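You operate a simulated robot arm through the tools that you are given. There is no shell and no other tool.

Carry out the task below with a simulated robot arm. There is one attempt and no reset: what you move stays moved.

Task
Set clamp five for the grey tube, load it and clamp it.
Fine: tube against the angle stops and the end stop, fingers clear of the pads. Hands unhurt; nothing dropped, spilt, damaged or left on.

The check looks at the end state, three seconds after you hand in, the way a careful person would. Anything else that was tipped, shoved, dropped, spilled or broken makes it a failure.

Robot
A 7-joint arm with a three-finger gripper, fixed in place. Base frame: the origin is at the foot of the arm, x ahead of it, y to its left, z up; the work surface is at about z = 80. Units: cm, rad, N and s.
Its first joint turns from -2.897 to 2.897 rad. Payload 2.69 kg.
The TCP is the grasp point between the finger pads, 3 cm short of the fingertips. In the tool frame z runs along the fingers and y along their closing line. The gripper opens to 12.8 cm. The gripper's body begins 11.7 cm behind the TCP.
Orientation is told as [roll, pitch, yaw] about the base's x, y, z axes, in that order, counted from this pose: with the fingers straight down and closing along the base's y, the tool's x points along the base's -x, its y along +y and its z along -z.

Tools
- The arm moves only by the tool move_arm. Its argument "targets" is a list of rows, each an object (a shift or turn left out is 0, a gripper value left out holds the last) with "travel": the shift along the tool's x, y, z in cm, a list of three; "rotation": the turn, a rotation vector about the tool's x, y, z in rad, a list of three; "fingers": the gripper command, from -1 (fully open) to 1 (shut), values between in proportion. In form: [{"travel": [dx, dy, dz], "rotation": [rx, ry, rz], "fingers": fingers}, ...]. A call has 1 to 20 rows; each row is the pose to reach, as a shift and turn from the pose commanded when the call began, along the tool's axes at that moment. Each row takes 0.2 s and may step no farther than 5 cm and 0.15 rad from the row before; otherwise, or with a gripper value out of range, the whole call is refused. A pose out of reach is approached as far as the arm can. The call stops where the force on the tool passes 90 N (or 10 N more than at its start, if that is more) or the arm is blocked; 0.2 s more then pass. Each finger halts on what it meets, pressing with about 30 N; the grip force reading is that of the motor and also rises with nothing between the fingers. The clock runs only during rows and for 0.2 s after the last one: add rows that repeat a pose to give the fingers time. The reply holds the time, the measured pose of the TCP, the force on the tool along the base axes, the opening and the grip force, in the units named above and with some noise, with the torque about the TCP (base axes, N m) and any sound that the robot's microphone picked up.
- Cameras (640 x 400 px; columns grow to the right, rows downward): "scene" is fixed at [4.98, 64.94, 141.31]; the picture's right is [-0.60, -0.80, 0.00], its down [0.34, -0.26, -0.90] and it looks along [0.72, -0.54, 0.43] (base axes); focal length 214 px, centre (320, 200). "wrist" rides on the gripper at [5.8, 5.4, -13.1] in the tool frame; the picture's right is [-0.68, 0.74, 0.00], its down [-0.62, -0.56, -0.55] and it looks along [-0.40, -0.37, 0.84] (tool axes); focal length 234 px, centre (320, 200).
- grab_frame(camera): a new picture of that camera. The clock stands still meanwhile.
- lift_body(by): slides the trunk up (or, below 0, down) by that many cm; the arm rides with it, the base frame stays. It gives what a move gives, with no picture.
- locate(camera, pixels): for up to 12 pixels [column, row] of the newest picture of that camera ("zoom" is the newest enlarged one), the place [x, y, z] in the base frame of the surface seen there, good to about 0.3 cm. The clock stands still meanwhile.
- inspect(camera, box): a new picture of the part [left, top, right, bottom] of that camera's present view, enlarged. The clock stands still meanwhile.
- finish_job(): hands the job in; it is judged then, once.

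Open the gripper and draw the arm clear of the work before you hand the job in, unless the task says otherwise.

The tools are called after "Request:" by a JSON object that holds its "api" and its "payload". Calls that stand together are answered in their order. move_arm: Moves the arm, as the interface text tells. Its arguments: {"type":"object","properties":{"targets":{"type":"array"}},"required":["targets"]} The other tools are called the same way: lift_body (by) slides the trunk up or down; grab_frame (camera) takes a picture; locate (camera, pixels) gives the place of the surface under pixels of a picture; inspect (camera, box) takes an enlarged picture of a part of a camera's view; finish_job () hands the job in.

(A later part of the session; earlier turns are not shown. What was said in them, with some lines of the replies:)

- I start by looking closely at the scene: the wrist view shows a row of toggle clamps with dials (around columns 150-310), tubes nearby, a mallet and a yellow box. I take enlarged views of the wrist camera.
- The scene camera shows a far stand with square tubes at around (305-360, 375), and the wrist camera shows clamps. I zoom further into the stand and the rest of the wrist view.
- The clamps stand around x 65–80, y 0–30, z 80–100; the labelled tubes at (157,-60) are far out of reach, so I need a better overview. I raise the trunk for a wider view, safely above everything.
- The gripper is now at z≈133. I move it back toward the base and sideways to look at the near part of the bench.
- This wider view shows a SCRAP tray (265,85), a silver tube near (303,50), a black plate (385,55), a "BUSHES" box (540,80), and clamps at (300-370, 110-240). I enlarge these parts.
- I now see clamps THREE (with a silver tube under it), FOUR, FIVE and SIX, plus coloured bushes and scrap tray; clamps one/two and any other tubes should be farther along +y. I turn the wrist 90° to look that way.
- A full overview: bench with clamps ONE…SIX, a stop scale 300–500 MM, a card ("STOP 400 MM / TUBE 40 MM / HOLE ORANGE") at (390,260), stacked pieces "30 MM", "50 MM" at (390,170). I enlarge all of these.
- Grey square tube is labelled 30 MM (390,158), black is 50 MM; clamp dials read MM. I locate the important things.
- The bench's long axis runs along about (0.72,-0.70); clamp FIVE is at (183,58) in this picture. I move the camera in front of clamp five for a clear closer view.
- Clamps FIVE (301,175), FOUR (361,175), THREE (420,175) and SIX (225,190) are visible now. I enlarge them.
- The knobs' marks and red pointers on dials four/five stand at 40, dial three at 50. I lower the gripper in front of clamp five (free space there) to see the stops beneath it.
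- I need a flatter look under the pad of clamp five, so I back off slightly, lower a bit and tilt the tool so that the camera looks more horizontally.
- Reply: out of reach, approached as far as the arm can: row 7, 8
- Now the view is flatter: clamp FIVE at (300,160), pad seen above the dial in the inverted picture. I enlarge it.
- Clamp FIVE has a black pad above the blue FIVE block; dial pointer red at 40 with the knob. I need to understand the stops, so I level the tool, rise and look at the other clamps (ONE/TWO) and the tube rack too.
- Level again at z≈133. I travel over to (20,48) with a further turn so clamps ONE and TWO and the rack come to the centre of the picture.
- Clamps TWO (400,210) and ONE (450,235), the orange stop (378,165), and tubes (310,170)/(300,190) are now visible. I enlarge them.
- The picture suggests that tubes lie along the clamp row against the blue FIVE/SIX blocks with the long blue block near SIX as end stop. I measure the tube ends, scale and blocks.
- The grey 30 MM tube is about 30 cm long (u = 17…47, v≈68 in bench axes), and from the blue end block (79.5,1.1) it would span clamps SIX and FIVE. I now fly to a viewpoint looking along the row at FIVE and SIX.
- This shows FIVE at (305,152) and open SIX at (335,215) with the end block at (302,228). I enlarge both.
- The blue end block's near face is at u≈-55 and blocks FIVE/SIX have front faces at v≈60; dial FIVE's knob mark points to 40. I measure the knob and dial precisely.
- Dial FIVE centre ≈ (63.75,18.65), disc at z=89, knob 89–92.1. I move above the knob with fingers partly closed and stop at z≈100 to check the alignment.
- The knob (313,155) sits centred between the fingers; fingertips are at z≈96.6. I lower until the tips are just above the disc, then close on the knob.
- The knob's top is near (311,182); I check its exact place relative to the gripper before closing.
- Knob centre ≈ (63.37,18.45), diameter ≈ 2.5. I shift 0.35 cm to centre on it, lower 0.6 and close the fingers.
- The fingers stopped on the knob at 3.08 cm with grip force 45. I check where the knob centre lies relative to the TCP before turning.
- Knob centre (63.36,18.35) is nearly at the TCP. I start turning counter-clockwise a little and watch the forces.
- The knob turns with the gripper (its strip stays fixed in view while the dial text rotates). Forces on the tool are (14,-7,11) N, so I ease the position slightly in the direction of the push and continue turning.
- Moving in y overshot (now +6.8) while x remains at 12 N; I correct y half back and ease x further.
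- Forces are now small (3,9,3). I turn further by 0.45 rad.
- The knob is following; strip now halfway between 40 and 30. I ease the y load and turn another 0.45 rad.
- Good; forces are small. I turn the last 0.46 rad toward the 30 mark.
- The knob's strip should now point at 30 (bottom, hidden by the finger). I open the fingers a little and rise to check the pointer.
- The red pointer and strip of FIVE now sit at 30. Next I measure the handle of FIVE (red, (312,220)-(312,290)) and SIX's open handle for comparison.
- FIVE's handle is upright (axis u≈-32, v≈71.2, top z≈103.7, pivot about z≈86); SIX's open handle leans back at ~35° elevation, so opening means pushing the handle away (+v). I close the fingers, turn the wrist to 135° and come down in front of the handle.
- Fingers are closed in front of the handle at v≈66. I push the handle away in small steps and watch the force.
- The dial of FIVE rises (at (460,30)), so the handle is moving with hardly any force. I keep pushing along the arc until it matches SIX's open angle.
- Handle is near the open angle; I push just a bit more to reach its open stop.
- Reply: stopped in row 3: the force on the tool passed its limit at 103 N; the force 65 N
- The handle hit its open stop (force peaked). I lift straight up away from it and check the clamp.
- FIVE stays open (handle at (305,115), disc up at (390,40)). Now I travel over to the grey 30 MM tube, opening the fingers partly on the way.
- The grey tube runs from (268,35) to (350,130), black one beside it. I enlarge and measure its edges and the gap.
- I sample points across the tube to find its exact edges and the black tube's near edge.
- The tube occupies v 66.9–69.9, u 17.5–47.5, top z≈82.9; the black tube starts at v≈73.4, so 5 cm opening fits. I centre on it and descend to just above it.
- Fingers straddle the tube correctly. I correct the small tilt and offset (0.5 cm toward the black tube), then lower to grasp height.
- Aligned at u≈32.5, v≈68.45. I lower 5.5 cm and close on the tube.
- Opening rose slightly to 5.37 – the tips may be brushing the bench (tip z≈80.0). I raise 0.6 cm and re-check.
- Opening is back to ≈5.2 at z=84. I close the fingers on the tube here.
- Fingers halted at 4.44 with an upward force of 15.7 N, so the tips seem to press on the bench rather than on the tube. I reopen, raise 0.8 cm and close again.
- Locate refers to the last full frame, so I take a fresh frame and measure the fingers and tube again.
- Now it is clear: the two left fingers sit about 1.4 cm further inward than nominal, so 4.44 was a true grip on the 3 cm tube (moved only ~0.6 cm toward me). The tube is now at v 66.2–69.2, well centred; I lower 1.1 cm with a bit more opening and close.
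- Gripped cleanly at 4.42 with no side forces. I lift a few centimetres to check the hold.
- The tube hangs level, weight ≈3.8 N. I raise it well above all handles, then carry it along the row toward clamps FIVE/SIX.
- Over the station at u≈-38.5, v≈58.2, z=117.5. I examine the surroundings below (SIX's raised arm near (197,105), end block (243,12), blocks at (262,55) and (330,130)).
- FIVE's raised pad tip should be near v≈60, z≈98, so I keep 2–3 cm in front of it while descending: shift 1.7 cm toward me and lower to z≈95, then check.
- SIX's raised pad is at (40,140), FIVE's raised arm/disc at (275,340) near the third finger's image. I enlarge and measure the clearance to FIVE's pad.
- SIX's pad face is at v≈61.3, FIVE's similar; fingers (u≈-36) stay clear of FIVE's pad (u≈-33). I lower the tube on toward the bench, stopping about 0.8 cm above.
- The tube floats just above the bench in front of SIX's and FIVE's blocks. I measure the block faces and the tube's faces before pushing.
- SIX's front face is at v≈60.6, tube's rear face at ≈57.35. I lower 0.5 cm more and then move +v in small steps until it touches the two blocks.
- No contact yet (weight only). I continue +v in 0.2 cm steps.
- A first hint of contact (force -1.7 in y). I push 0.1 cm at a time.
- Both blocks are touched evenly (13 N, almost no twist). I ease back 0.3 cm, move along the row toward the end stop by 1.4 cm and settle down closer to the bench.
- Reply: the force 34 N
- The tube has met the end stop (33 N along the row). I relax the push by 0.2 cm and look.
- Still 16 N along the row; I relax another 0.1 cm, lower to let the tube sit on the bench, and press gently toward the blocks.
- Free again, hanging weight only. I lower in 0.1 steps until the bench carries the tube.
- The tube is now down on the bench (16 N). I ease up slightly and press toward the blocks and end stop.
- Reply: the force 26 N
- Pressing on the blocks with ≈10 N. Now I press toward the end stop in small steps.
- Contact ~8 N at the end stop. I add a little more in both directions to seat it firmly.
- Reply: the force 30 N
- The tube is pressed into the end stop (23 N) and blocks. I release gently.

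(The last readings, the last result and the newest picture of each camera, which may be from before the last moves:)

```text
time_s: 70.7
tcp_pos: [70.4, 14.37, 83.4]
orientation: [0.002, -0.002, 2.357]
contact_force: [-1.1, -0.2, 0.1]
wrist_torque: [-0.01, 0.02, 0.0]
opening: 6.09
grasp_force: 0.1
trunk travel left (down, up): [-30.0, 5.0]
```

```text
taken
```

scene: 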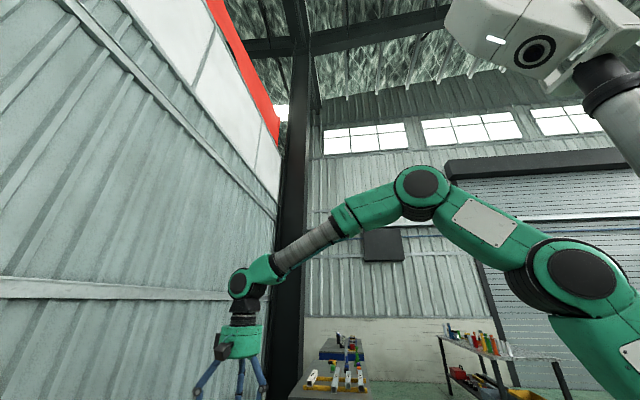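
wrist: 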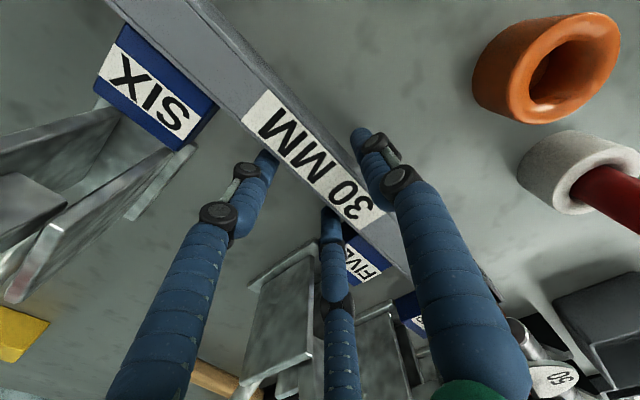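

Released with no residual force; the tube lies on the bench. I rise straight up between the raised arms and look at the seating.

Request:
{"api": "move_arm", "payload": {"targets": [{"travel": [0, 0.2, -2]}, {"travel": [0, 0.2, -5]}, {"travel": [0, 0.2, -9]}, {"travel": [0, 0.2, -13]}, {"travel": [0, 0.2, -17]}, {"travel": [0, 0.2, -21]}, {"travel": [0, 0.2, -25]}, {"travel": [0, 0.2, -29]}, {"travel": [0, 0.2, -32]}]}}

Request:
{"api": "grab_frame", "payload": {"camera": "wrist"}}

```text
time_s: 72.7
tcp_pos: [70.12, 14.3, 115.68]
orientation: [0.002, -0.003, 2.358]
contact_force: [-0.2, -0.2, -0.1]
wrist_torque: [0.03, -0.01, -0.01]
opening: 6.08
grasp_force: 0.1
trunk travel left (down, up): [-30.0, 5.0]
```

```text
taken
```

wrist: 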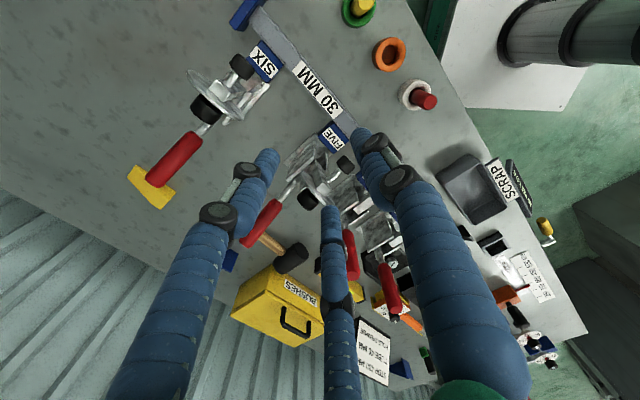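

The tube (320,90) lies along blocks SIX and FIVE with its end at the blue end block (247,10). I enlarge the end and block contacts.

Request:
{"api": "inspect", "payload": {"camera": "wrist", "box": [220, 0, 320, 80]}}

Request:
{"api": "inspect", "payload": {"camera": "wrist", "box": [280, 60, 400, 180]}}

```text
5.00 times, centred on (270, 40) of wrist
```

zoom: 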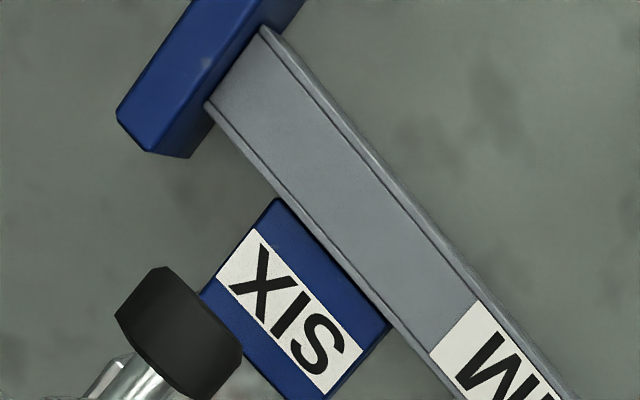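

```text
3.33 times, centred on (340, 120) of wrist
```

zoom: 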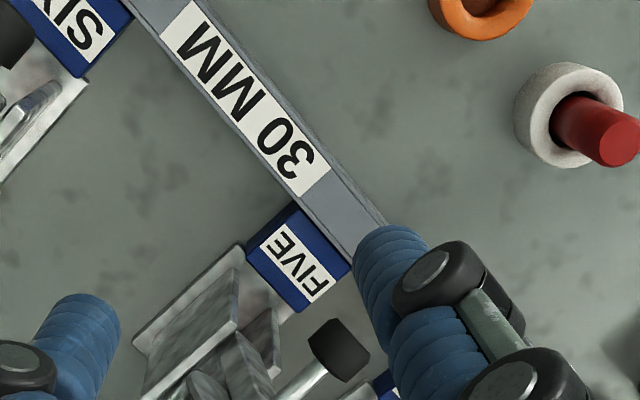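

The tube is flush against the end stop and both blocks. Next I close clamp FIVE: I fly over (z≈115) to behind its handle with fingers shut.

Request:
{"api": "move_arm", "payload": {"targets": [{"travel": [-1.2, -4, 0], "fingers": 1}, {"travel": [-2.4, -8, 0], "fingers": 1}, {"travel": [-3.6, -12, 0], "fingers": 1}, {"travel": [-4.8, -16, 0], "fingers": 1}, {"travel": [-6, -20, 0], "fingers": 1}, {"travel": [-7.2, -24, 0], "fingers": 1}, {"travel": [-8.4, -28, 0], "fingers": 1}, {"travel": [-8.6, -30.5, 0], "fingers": 1}]}}

Request:
{"api": "grab_frame", "payload": {"camera": "wrist"}}

```text
time_s: 74.5
tcp_pos: [86.03, 41.67, 115.4]
orientation: [0.002, -0.003, 2.356]
contact_force: [-0.2, 0.0, -0.9]
wrist_torque: [-0.03, 0.0, 0.0]
opening: 0.2
grasp_force: 30.3
trunk travel left (down, up): [-30.0, 5.0]
```

```text
taken
```

wrist: 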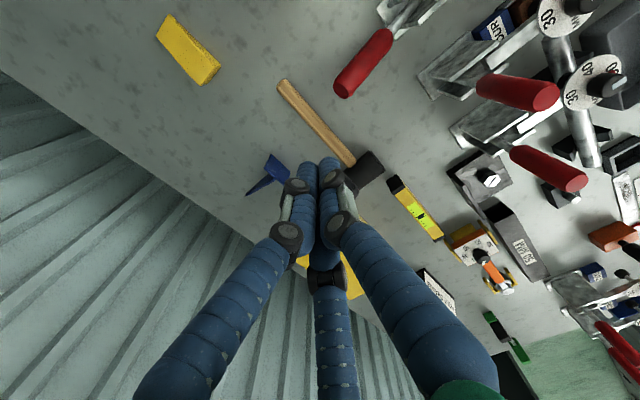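

FIVE's open handle is at (340–390, 30–95). I measure it and nearby items (mallet, box) before lowering behind it.

Request:
{"api": "locate", "payload": {"camera": "wrist", "pixels": [[343, 88], [340, 95], [337, 88], [350, 93], [365, 65], [380, 42], [372, 75], [357, 58], [370, 170], [345, 155], [265, 175], [340, 280]]}}

Request:
{"api": "inspect", "payload": {"camera": "wrist", "box": [300, 0, 440, 120]}}

```text
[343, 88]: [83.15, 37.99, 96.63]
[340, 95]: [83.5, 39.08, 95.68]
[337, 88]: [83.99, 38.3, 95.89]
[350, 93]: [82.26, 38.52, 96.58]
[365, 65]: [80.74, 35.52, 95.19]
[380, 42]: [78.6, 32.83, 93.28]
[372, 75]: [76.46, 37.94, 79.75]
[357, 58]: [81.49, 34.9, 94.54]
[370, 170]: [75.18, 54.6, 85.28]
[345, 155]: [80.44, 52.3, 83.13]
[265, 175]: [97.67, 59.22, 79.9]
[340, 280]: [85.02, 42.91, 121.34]
```

```text
3.33 times, centred on (370, 60) of wrist
```

zoom: 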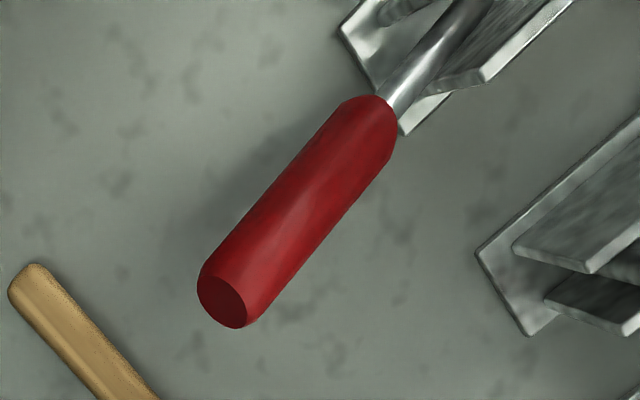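

Handle end is at u≈-32, v≈86, z≈96. I shift so it will rest between two fingers, and lower behind it to z≈95.5 (tips ≈92.5).

Request:
{"api": "move_arm", "payload": {"targets": [{"travel": [-0.8, 0, 4]}, {"travel": [-0.8, 0, 8]}, {"travel": [-0.8, 0, 12]}, {"travel": [-0.8, 0, 16]}, {"travel": [-0.8, 0, 19.8]}, {"travel": [-0.8, 0, 19.8]}]}}

Request:
{"api": "grab_frame", "payload": {"camera": "wrist"}}

```text
time_s: 75.9
tcp_pos: [85.21, 42.6, 95.54]
orientation: [0.002, -0.002, 2.356]
contact_force: [-0.6, -0.3, -0.2]
wrist_torque: [-0.02, 0.02, 0.01]
opening: 0.21
grasp_force: 30.2
trunk travel left (down, up): [-30.0, 5.0]
```

```text
taken
```

wrist: 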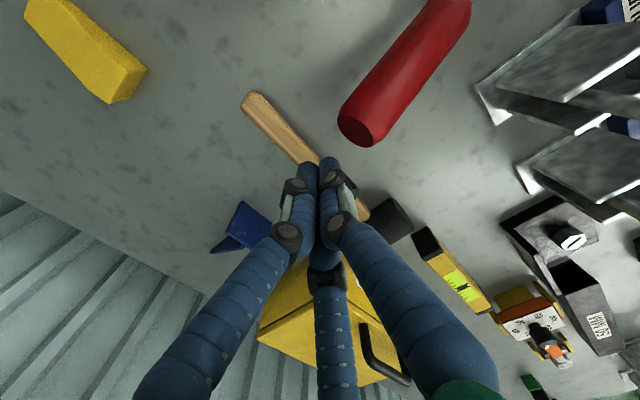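

TCP is at u≈-30.1, v≈90.4, handle end ahead of the left finger. I push toward -v while rising along the handle's arc, in small steps.

Request:
{"api": "move_arm", "payload": {"targets": [{"travel": [0.27, 1.5, 0]}, {"travel": [0.27, 2.8, 0]}, {"travel": [0.27, 3.9, -0.6]}, {"travel": [0.27, 4.9, -1.8]}, {"travel": [0.27, 5.9, -2.9]}, {"travel": [0.27, 7.2, -4.0]}]}}

Request:
{"api": "grab_frame", "payload": {"camera": "wrist"}}

```text
time_s: 77.3
tcp_pos: [80.11, 37.35, 99.65]
orientation: [0.004, -0.001, 2.356]
contact_force: [-22.4, 45.5, 23.9]
wrist_torque: [-0.78, 0.24, -0.71]
opening: 0.2
grasp_force: 30.6
trunk travel left (down, up): [-30.0, 5.0]
```

```text
taken
```

wrist: 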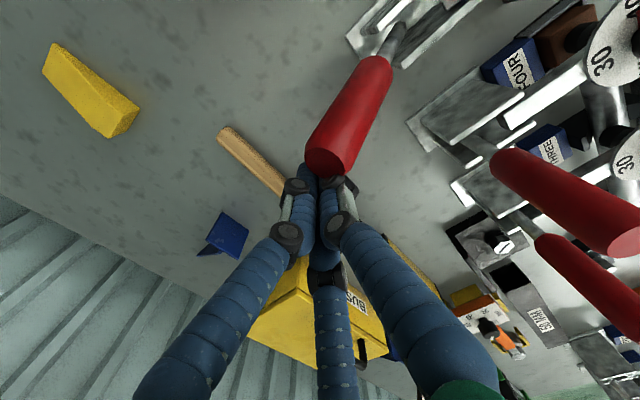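

The handle is rising, but there is 48 N sideways (+u) – it is wedged against the middle finger. I shift the tool 0.5 cm in +u to relieve that.

Request:
{"api": "move_arm", "payload": {"targets": [{"travel": [-0.3, 0, -0.1]}, {"travel": [-0.5, 0, -0.2]}, {"travel": [-0.5, 0, -0.2]}]}}

Request:
{"api": "inspect", "payload": {"camera": "wrist", "box": [240, 80, 420, 240]}}

```text
time_s: 78.1
tcp_pos: [79.96, 37.27, 99.57]
orientation: [0.005, -0.001, 2.357]
contact_force: [0.2, 2.0, 0.1]
wrist_torque: [-0.07, 0.01, 0.02]
opening: 0.24
grasp_force: 30.0
trunk travel left (down, up): [-30.0, 5.0]
```

```text
2.50 times, centred on (330, 160) of wrist
```

zoom: 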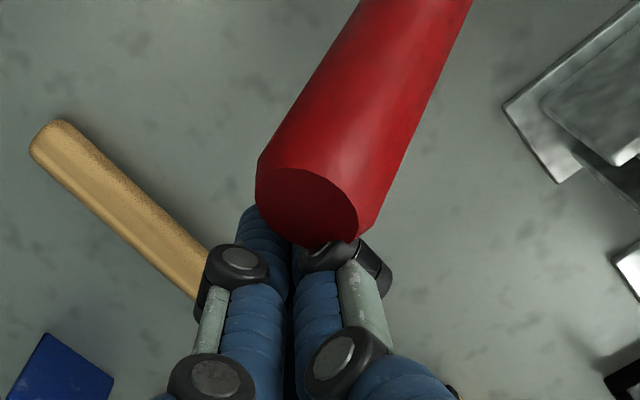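

Side force is gone and the handle rests against the fingers. I continue along the arc.

Request:
{"api": "move_arm", "payload": {"targets": [{"travel": [0, 0.8, -0.5]}, {"travel": [0, 1.6, -1.0]}, {"travel": [0, 2.4, -1.4]}, {"travel": [0, 3.2, -1.8]}, {"travel": [0, 4.0, -2.2]}]}}

Request:
{"api": "grab_frame", "payload": {"camera": "wrist"}}

```text
time_s: 79.3
tcp_pos: [76.98, 34.73, 102.05]
orientation: [0.0, 0.002, 2.356]
contact_force: [0.5, 0.0, -0.5]
wrist_torque: [-0.02, -0.01, 0.01]
opening: 0.23
grasp_force: 29.9
trunk travel left (down, up): [-30.0, 5.0]
```

```text
taken
```

wrist: 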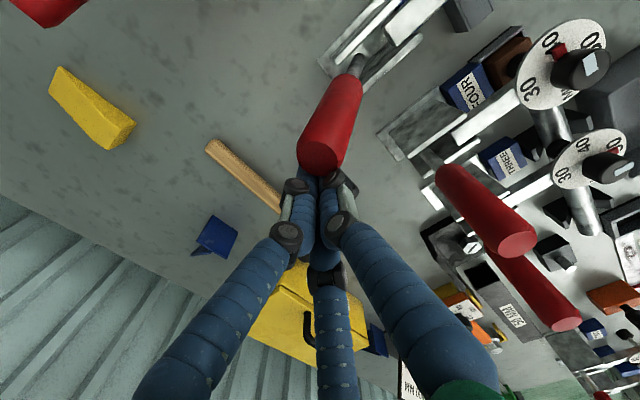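

No resistance; the handle keeps following (end at (320,155)). I continue toward the upright position.

Request:
{"api": "move_arm", "payload": {"targets": [{"travel": [0, 0.8, -0.3]}, {"travel": [0, 1.6, -0.6]}, {"travel": [0, 2.4, -0.8]}, {"travel": [0, 3.2, -1.0]}, {"travel": [0, 4.0, -1.2]}]}}

Request:
{"api": "grab_frame", "payload": {"camera": "wrist"}}

```text
time_s: 80.5
tcp_pos: [73.96, 31.91, 103.24]
orientation: [0.005, -0.002, 2.355]
contact_force: [-20.7, 14.4, -2.0]
wrist_torque: [0.0, 0.19, -0.32]
opening: 0.21
grasp_force: 30.0
trunk travel left (down, up): [-30.0, 5.0]
```

```text
taken
```

wrist: 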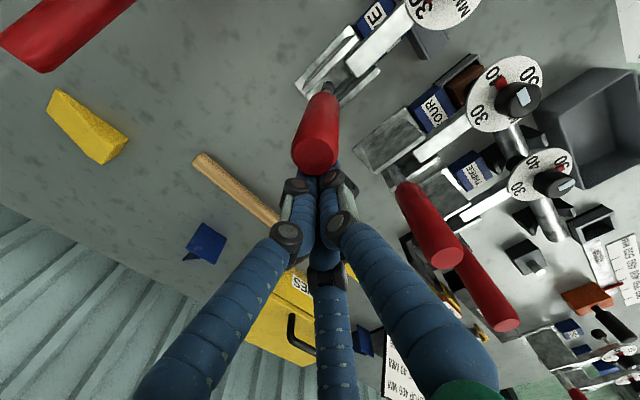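

Nearly upright (dial FIVE is down at (440,10)); some sideways 25 N. I ease sideways and push the last bit to the closed stop.

Request:
{"api": "move_arm", "payload": {"targets": [{"travel": [-0.3, 0, 0]}, {"travel": [-0.3, 0.6, -0.1]}, {"travel": [-0.3, 1.2, -0.1]}]}}

Request:
{"api": "grab_frame", "payload": {"camera": "wrist"}}

```text
time_s: 81.3
tcp_pos: [73.24, 31.21, 103.29]
orientation: [0.002, -0.002, 2.357]
contact_force: [-0.3, -0.4, -0.6]
wrist_torque: [0.01, -0.01, 0.01]
opening: 0.21
grasp_force: 29.8
trunk travel left (down, up): [-30.0, 5.0]
```

```text
taken
```

wrist: 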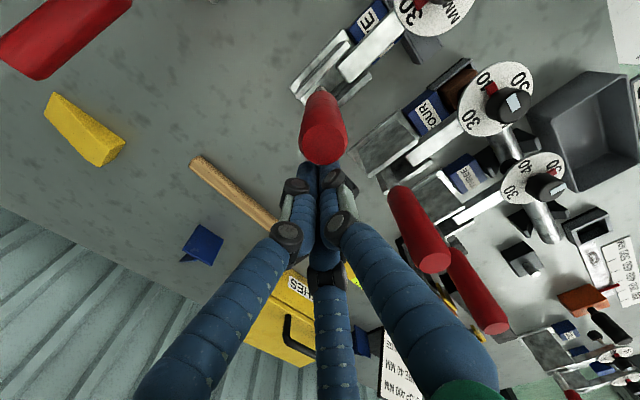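

Force is zero again and the handle looks upright. I push further in small steps until I feel its closed stop.

Request:
{"api": "move_arm", "payload": {"targets": [{"travel": [0, 0.4, 0]}, {"travel": [0, 0.8, 0]}, {"travel": [0, 1.2, 0]}]}}

```text
time_s: 82.1
tcp_pos: [72.57, 30.38, 103.34]
orientation: [0.0, 0.001, 2.356]
contact_force: [3.2, 9.9, -0.9]
wrist_torque: [0.02, -0.07, 0.15]
opening: 0.18
grasp_force: 30.3
trunk travel left (down, up): [-30.0, 5.0]
```

Now contact of about 9 N. I press on in 0.2 cm steps to lock it.

Request:
{"api": "move_arm", "payload": {"targets": [{"travel": [0, 0.2, 0]}, {"travel": [0, 0.4, 0]}, {"travel": [0, 0.6, 0]}]}}

Request:
{"api": "grab_frame", "payload": {"camera": "wrist"}}

```text
time_s: 82.9
tcp_pos: [72.28, 30.3, 103.47]
orientation: [-0.003, 0.001, 2.356]
contact_force: [15.7, 43.4, -3.2]
wrist_torque: [0.62, -0.38, 0.57]
opening: 0.21
grasp_force: 31.5
trunk travel left (down, up): [-30.0, 5.0]
```

```text
taken
```

wrist: 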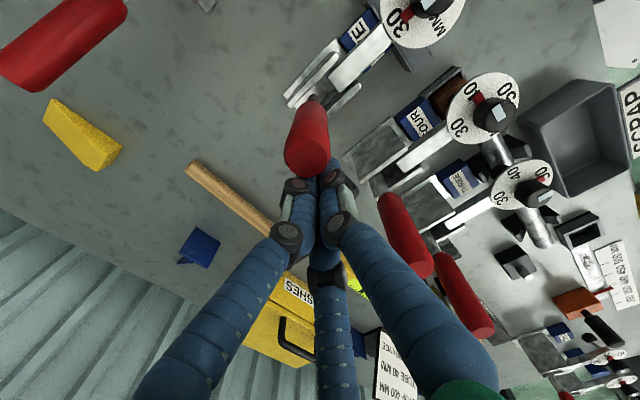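

Force is 42 N with the handle at about its original upright place. I press a touch more to confirm a hard stop.

Request:
{"api": "move_arm", "payload": {"targets": [{"travel": [-0.1, 0.2, 0]}, {"travel": [-0.2, 0.3, 0]}]}}

```text
time_s: 83.5
tcp_pos: [71.5, 30.17, 103.33]
orientation: [0.006, -0.002, 2.356]
contact_force: [-5.2, 49.7, 7.4]
wrist_torque: [0.28, 0.14, 0.52]
opening: 0.2
grasp_force: 31.5
trunk travel left (down, up): [-30.0, 5.0]
```

The tool starts sliding sideways around the handle, so I back off behind it, rise and inspect the clamp.

Request:
{"api": "move_arm", "payload": {"targets": [{"travel": [-0.3, -0.8, 0]}, {"travel": [-0.3, -2.0, 0]}, {"travel": [-0.3, -2.5, -3]}, {"travel": [-0.3, -2.5, -7]}, {"travel": [-0.3, -2.5, -11]}, {"travel": [-0.3, -2.5, -15]}]}}

Request:
{"api": "grab_frame", "payload": {"camera": "wrist"}}

```text
time_s: 84.9
tcp_pos: [73.25, 31.89, 118.45]
orientation: [0.003, -0.001, 2.356]
contact_force: [-1.1, -0.2, 0.1]
wrist_torque: [-0.02, -0.01, -0.01]
opening: 0.21
grasp_force: 31.1
trunk travel left (down, up): [-30.0, 5.0]
```

```text
taken
```

wrist: 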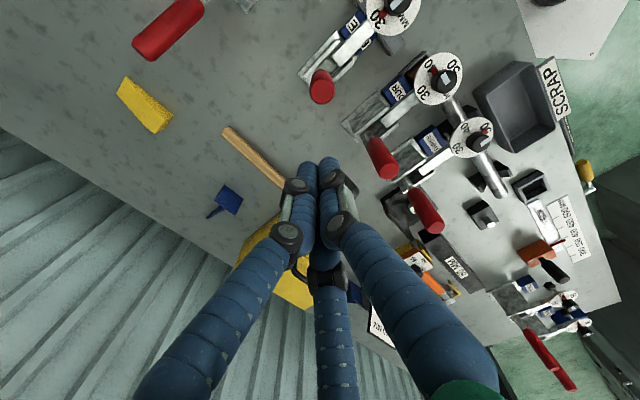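

FIVE's handle (322,88) stands upright. I measure the handle, dial, and compare with FOUR.

Request:
{"api": "locate", "payload": {"camera": "wrist", "pixels": [[322, 92], [320, 75], [382, 160], [388, 12], [365, 25], [345, 50], [440, 78], [415, 75]]}}

Request:
{"api": "inspect", "payload": {"camera": "wrist", "box": [280, 0, 440, 110]}}

```text
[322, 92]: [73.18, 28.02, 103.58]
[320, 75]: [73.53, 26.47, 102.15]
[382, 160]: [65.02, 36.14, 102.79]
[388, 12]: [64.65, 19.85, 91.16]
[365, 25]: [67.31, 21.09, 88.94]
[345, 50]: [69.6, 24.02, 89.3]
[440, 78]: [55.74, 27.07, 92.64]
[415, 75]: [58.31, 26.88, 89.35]
```

```text
3.64 times, centred on (360, 55) of wrist
```

zoom: 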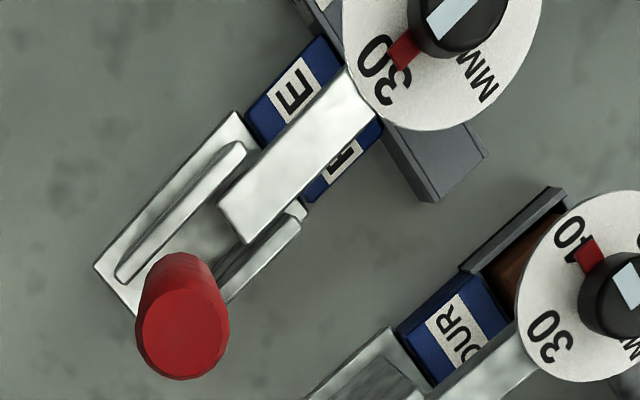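

Handle top (73.2,28.0,103.6) and arm height (z≈89.1) equal the original closed state, pointer at 30. Now I move to the front side to verify the pad and the tube's seating.

Request:
{"api": "move_arm", "payload": {"targets": [{"travel": [1, 3.5, 0]}, {"travel": [2.5, 7, 0]}, {"travel": [4.5, 10.5, 0]}, {"travel": [6.5, 14, 0]}, {"travel": [8.5, 17.5, 0]}, {"travel": [10, 21, 0]}, {"travel": [10, 25, 0]}]}}

Request:
{"api": "grab_frame", "payload": {"camera": "wrist"}}

```text
time_s: 86.5
tcp_pos: [62.5, 6.91, 118.44]
orientation: [0.0, -0.002, 2.357]
contact_force: [0.0, -0.4, 0.3]
wrist_torque: [0.05, -0.05, -0.03]
opening: 0.19
grasp_force: 31.9
trunk travel left (down, up): [-30.0, 5.0]
```

```text
taken
```

wrist: 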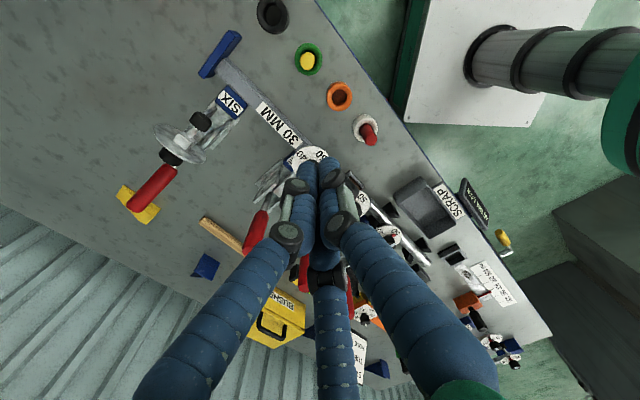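

The tube runs from the end block (220,55) under the dial (310,155). I enlarge the end stop/SIX contact, and then the FIVE area.

Request:
{"api": "inspect", "payload": {"camera": "wrist", "box": [180, 20, 300, 130]}}

Request:
{"api": "inspect", "payload": {"camera": "wrist", "box": [240, 90, 340, 190]}}

```text
3.64 times, centred on (240, 75) of wrist
```

zoom: 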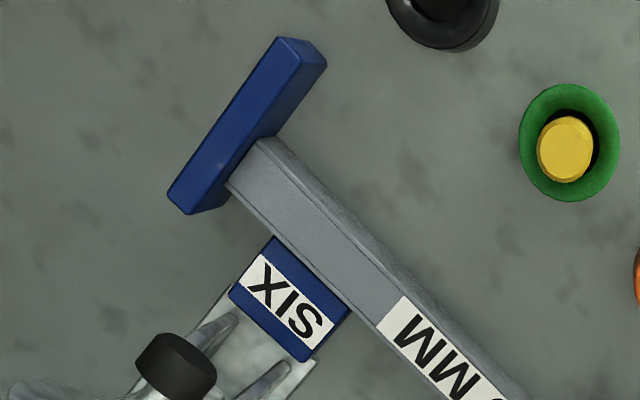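

```text
4.00 times, centred on (290, 140) of wrist
```

zoom: 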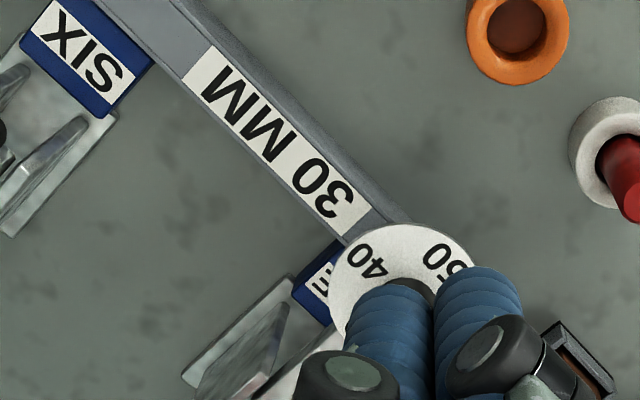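

End stop and SIX contact look tight. I open the fingers and move to a lower front view to check FIVE's pad and block contact.

Request:
{"api": "move_arm", "payload": {"targets": [{"travel": [-1.8, 1.2, 0], "rotation": [0, 0, 0.14], "fingers": -1}, {"travel": [-3.6, 2.4, 0], "rotation": [0, 0, 0.28], "fingers": -1}, {"travel": [-5.4, 3.6, 2], "rotation": [0, 0, 0.42], "fingers": -1}, {"travel": [-7.2, 4.8, 5], "rotation": [0, 0, 0.56], "fingers": -1}, {"travel": [-8.8, 6, 8], "rotation": [0, 0, 0.7], "fingers": -1}, {"travel": [-8.8, 6, 11], "rotation": [0, 0, 0.756], "fingers": -1}]}}

Request:
{"api": "grab_frame", "payload": {"camera": "wrist"}}

Request:
{"api": "inspect", "payload": {"camera": "wrist", "box": [180, 100, 360, 260]}}

```text
time_s: 87.9
tcp_pos: [51.98, 8.91, 107.29]
orientation: [0.002, 0.0, 1.597]
contact_force: [-0.7, 0.8, -0.3]
wrist_torque: [-0.01, 0.0, -0.02]
opening: 12.79
grasp_force: 0.1
trunk travel left (down, up): [-30.0, 5.0]
```

```text
taken
```

wrist: 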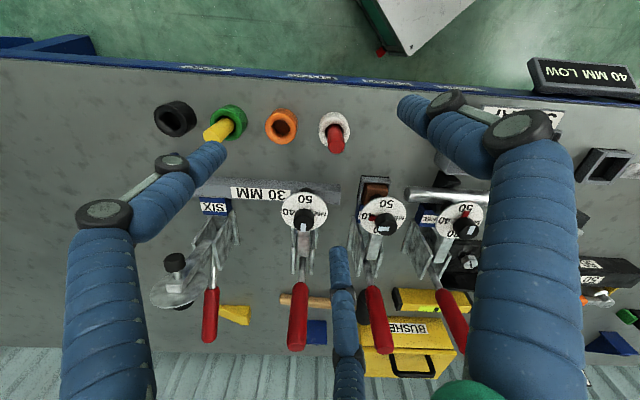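

```text
2.50 times, centred on (270, 180) of wrist
```

zoom: 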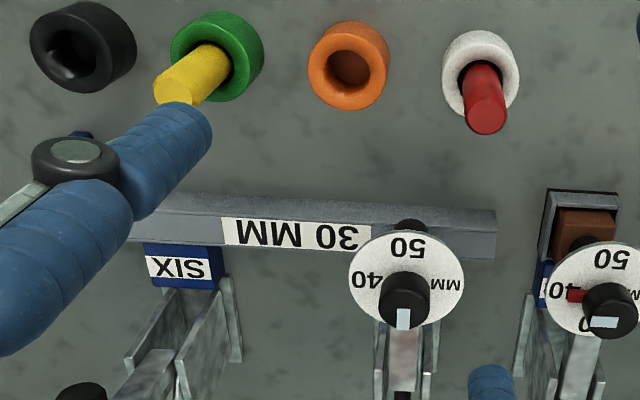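

The pad of FIVE (around (309,190)) sits on the tube. I zoom in tighter on the pad and the block.

Request:
{"api": "inspect", "payload": {"camera": "wrist", "box": [270, 165, 350, 245]}}

Request:
{"api": "locate", "payload": {"camera": "wrist", "pixels": [[309, 187], [325, 192], [340, 190], [250, 195], [210, 186], [303, 222], [304, 230], [212, 200], [338, 200], [338, 205], [200, 196], [300, 210]]}}

```text
5.00 times, centred on (310, 205) of wrist
```

zoom: 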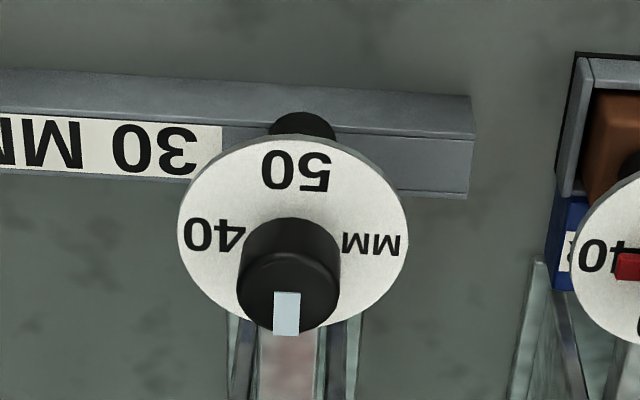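

```text
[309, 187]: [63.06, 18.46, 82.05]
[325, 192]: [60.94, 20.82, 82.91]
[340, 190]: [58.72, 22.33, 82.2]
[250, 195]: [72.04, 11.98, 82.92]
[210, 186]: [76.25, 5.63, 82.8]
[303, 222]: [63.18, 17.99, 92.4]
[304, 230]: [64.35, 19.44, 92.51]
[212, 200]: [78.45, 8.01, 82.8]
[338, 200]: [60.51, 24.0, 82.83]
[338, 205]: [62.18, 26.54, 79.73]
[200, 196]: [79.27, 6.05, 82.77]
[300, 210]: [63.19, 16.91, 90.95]
```

Pad rests on the tube top (z≈82.9) and pointer is at 30. I go for a closer look at the end-stop and SIX contacts to be sure there is no gap.

Request:
{"api": "move_arm", "payload": {"targets": [{"travel": [2, -3.2, 0]}, {"travel": [4, -6.4, 0]}, {"travel": [6, -9.6, 0]}, {"travel": [8, -12.8, 0]}, {"travel": [10, -16, 2]}, {"travel": [11.9, -18.8, 5]}, {"travel": [11.9, -18.8, 9]}]}}

Request:
{"api": "grab_frame", "payload": {"camera": "wrist"}}

Request:
{"api": "inspect", "payload": {"camera": "wrist", "box": [220, 100, 420, 260]}}

```text
time_s: 89.5
tcp_pos: [71.42, -2.35, 98.42]
orientation: [-0.001, 0.0, 1.601]
contact_force: [0.0, 0.0, -0.1]
wrist_torque: [0.0, 0.03, 0.02]
opening: 12.8
grasp_force: 0.0
trunk travel left (down, up): [-30.0, 5.0]
```

```text
taken
```

wrist: 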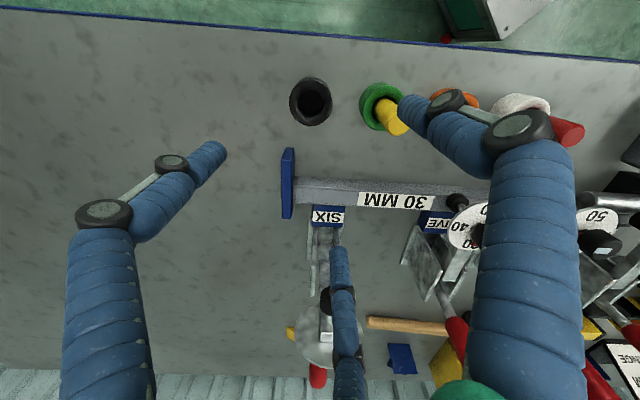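

```text
2.50 times, centred on (320, 180) of wrist
```

zoom: 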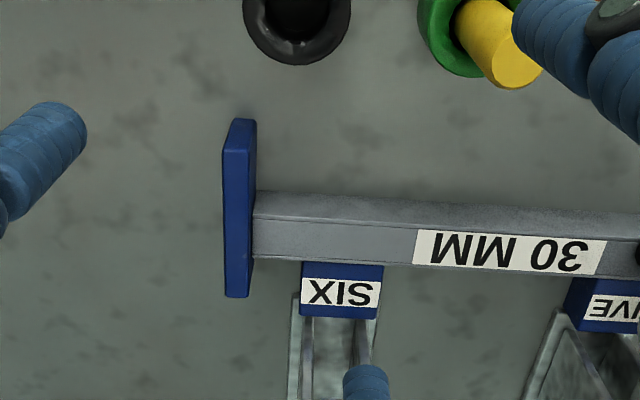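

Now the contact zones are clearly visible; I zoom onto the end (290,185), SIX (325,205) and FIVE (435,215) contacts.

Request:
{"api": "inspect", "payload": {"camera": "wrist", "box": [275, 165, 355, 225]}}

Request:
{"api": "inspect", "payload": {"camera": "wrist", "box": [400, 180, 480, 240]}}

```text
6.67 times, centred on (315, 195) of wrist
```

zoom: 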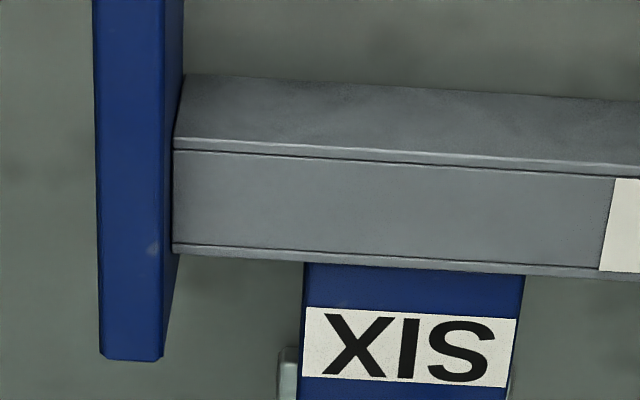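

```text
6.67 times, centred on (440, 210) of wrist
```

zoom: 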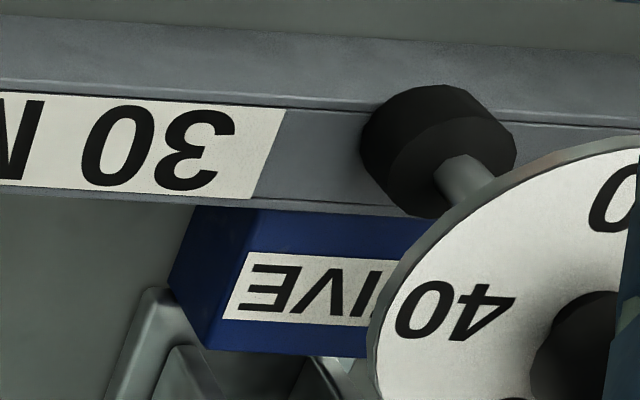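

Tube is tight against the end stop, SIX and FIVE blocks, with FIVE's pad down on it. I raise the arm and draw it back clear of the work, then take a last look.

Request:
{"api": "move_arm", "payload": {"targets": [{"travel": [0, 0, -4]}, {"travel": [0, 0, -8]}, {"travel": [0, 0, -12]}, {"travel": [0, 0, -16]}, {"travel": [0, 0, -20]}, {"travel": [0, 0, -24]}, {"travel": [-2, 4, -27]}, {"travel": [-4, 8, -30]}, {"travel": [-6, 12, -32]}, {"travel": [-8, 16, -32]}, {"travel": [-10, 20, -32]}, {"travel": [-12, 22, -32]}]}}

Request:
{"api": "grab_frame", "payload": {"camera": "wrist"}}

Request:
{"api": "inspect", "payload": {"camera": "wrist", "box": [180, 100, 400, 260]}}

```text
refused: row 7 steps farther than a row can; nothing moved
```

```text
taken
```

wrist: 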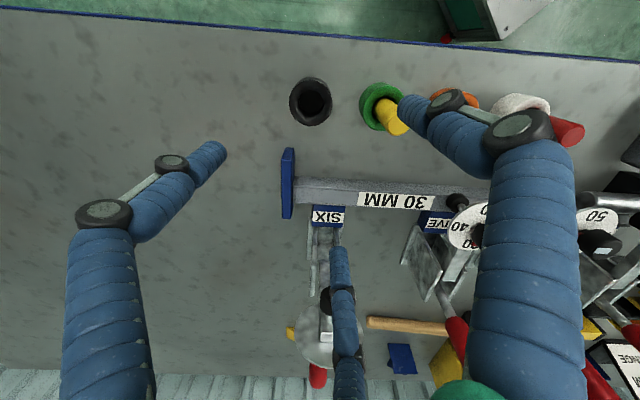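

```text
2.50 times, centred on (290, 180) of wrist
```

zoom: 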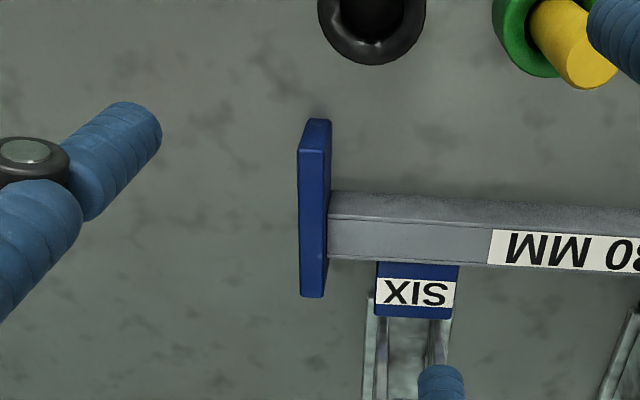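

That call was refused because one row was too long; nothing moved. I repeat it with shorter steps.

Request:
{"api": "move_arm", "payload": {"targets": [{"travel": [0, 0, -4]}, {"travel": [0, 0, -8]}, {"travel": [0, 0, -12]}, {"travel": [0, 0, -16]}, {"travel": [0, 0, -20]}, {"travel": [0, 0, -24]}, {"travel": [0, 0, -28]}, {"travel": [-1.5, 3.5, -30]}, {"travel": [-3, 7, -32]}, {"travel": [-5, 10.5, -32]}, {"travel": [-7, 14, -32]}, {"travel": [-9, 17.5, -32]}, {"travel": [-11, 21, -32]}]}}

Request:
{"api": "grab_frame", "payload": {"camera": "wrist"}}

Request:
{"api": "inspect", "payload": {"camera": "wrist", "box": [180, 100, 400, 260]}}

```text
time_s: 92.3
tcp_pos: [49.98, 8.36, 130.62]
orientation: [0.002, -0.001, 1.602]
contact_force: [-0.1, 0.6, 0.8]
wrist_torque: [-0.05, -0.03, -0.03]
opening: 12.79
grasp_force: 0.0
trunk travel left (down, up): [-30.0, 5.0]
```

```text
taken
```

wrist: 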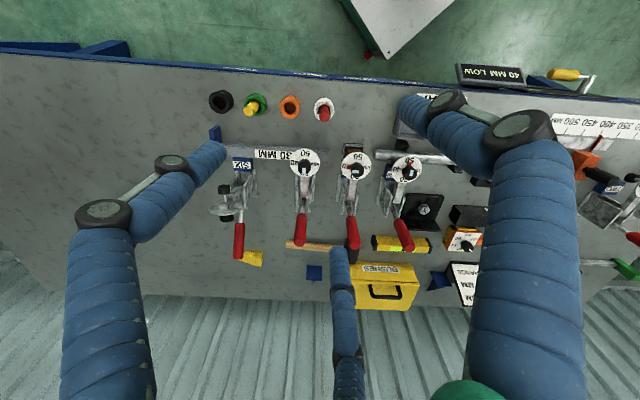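

```text
2.50 times, centred on (290, 180) of wrist
```

zoom: 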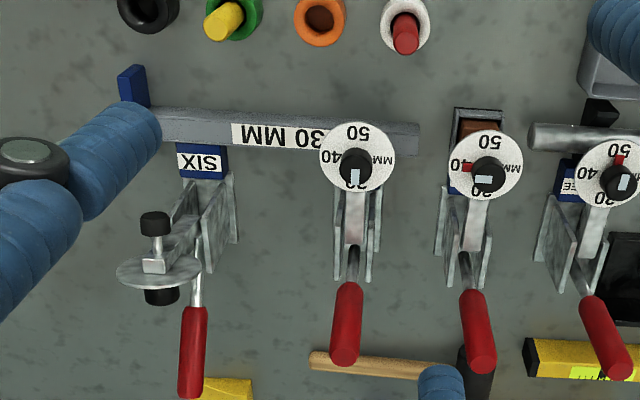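

All is in order: the grey 30 MM tube is against the end stop and the FIVE/SIX blocks, FIVE's dial is at 30 and its handle is upright like FOUR's. The gripper is open and the arm is clear, so I hand in.

Request:
{"api": "finish_job", "payload": {}}

```text
The job is handed in.
```

Clamp FIVE is set to 30 for the grey tube, and the tube is loaded and clamped. I've handed the job in and have no result back from the check yet.

- **Dial:** FIVE's pointer was at 40. I turned the knob to 30, which matches the "30 MM" label on the grey tube.
- **Tube:** It lies flat on the bench. Close-up pictures show it tight against the blue blocks at FIVE and SIX and the blue end block by SIX. I took those two blocks to be the angle stops and the blue block to be the end stop, as nothing on the bench labels them.
- **Clamp:** FIVE's pad is down on the tube. The handle is upright, in the same place as before I opened it and matching FOUR's closed handle. I did not tug the tube to test the grip.
- **Surroundings:** The gripper is open and the arm is clear. I saw nothing else moved, and SIX is still open as I found it.

While I was gripping the tube, it slid about 0.6 cm on the bench before I lifted it, without touching the black 50 MM tube. Pushing the handle to its open stop also briefly passed the force limit (103 N) and halted the move, with no damage visible.
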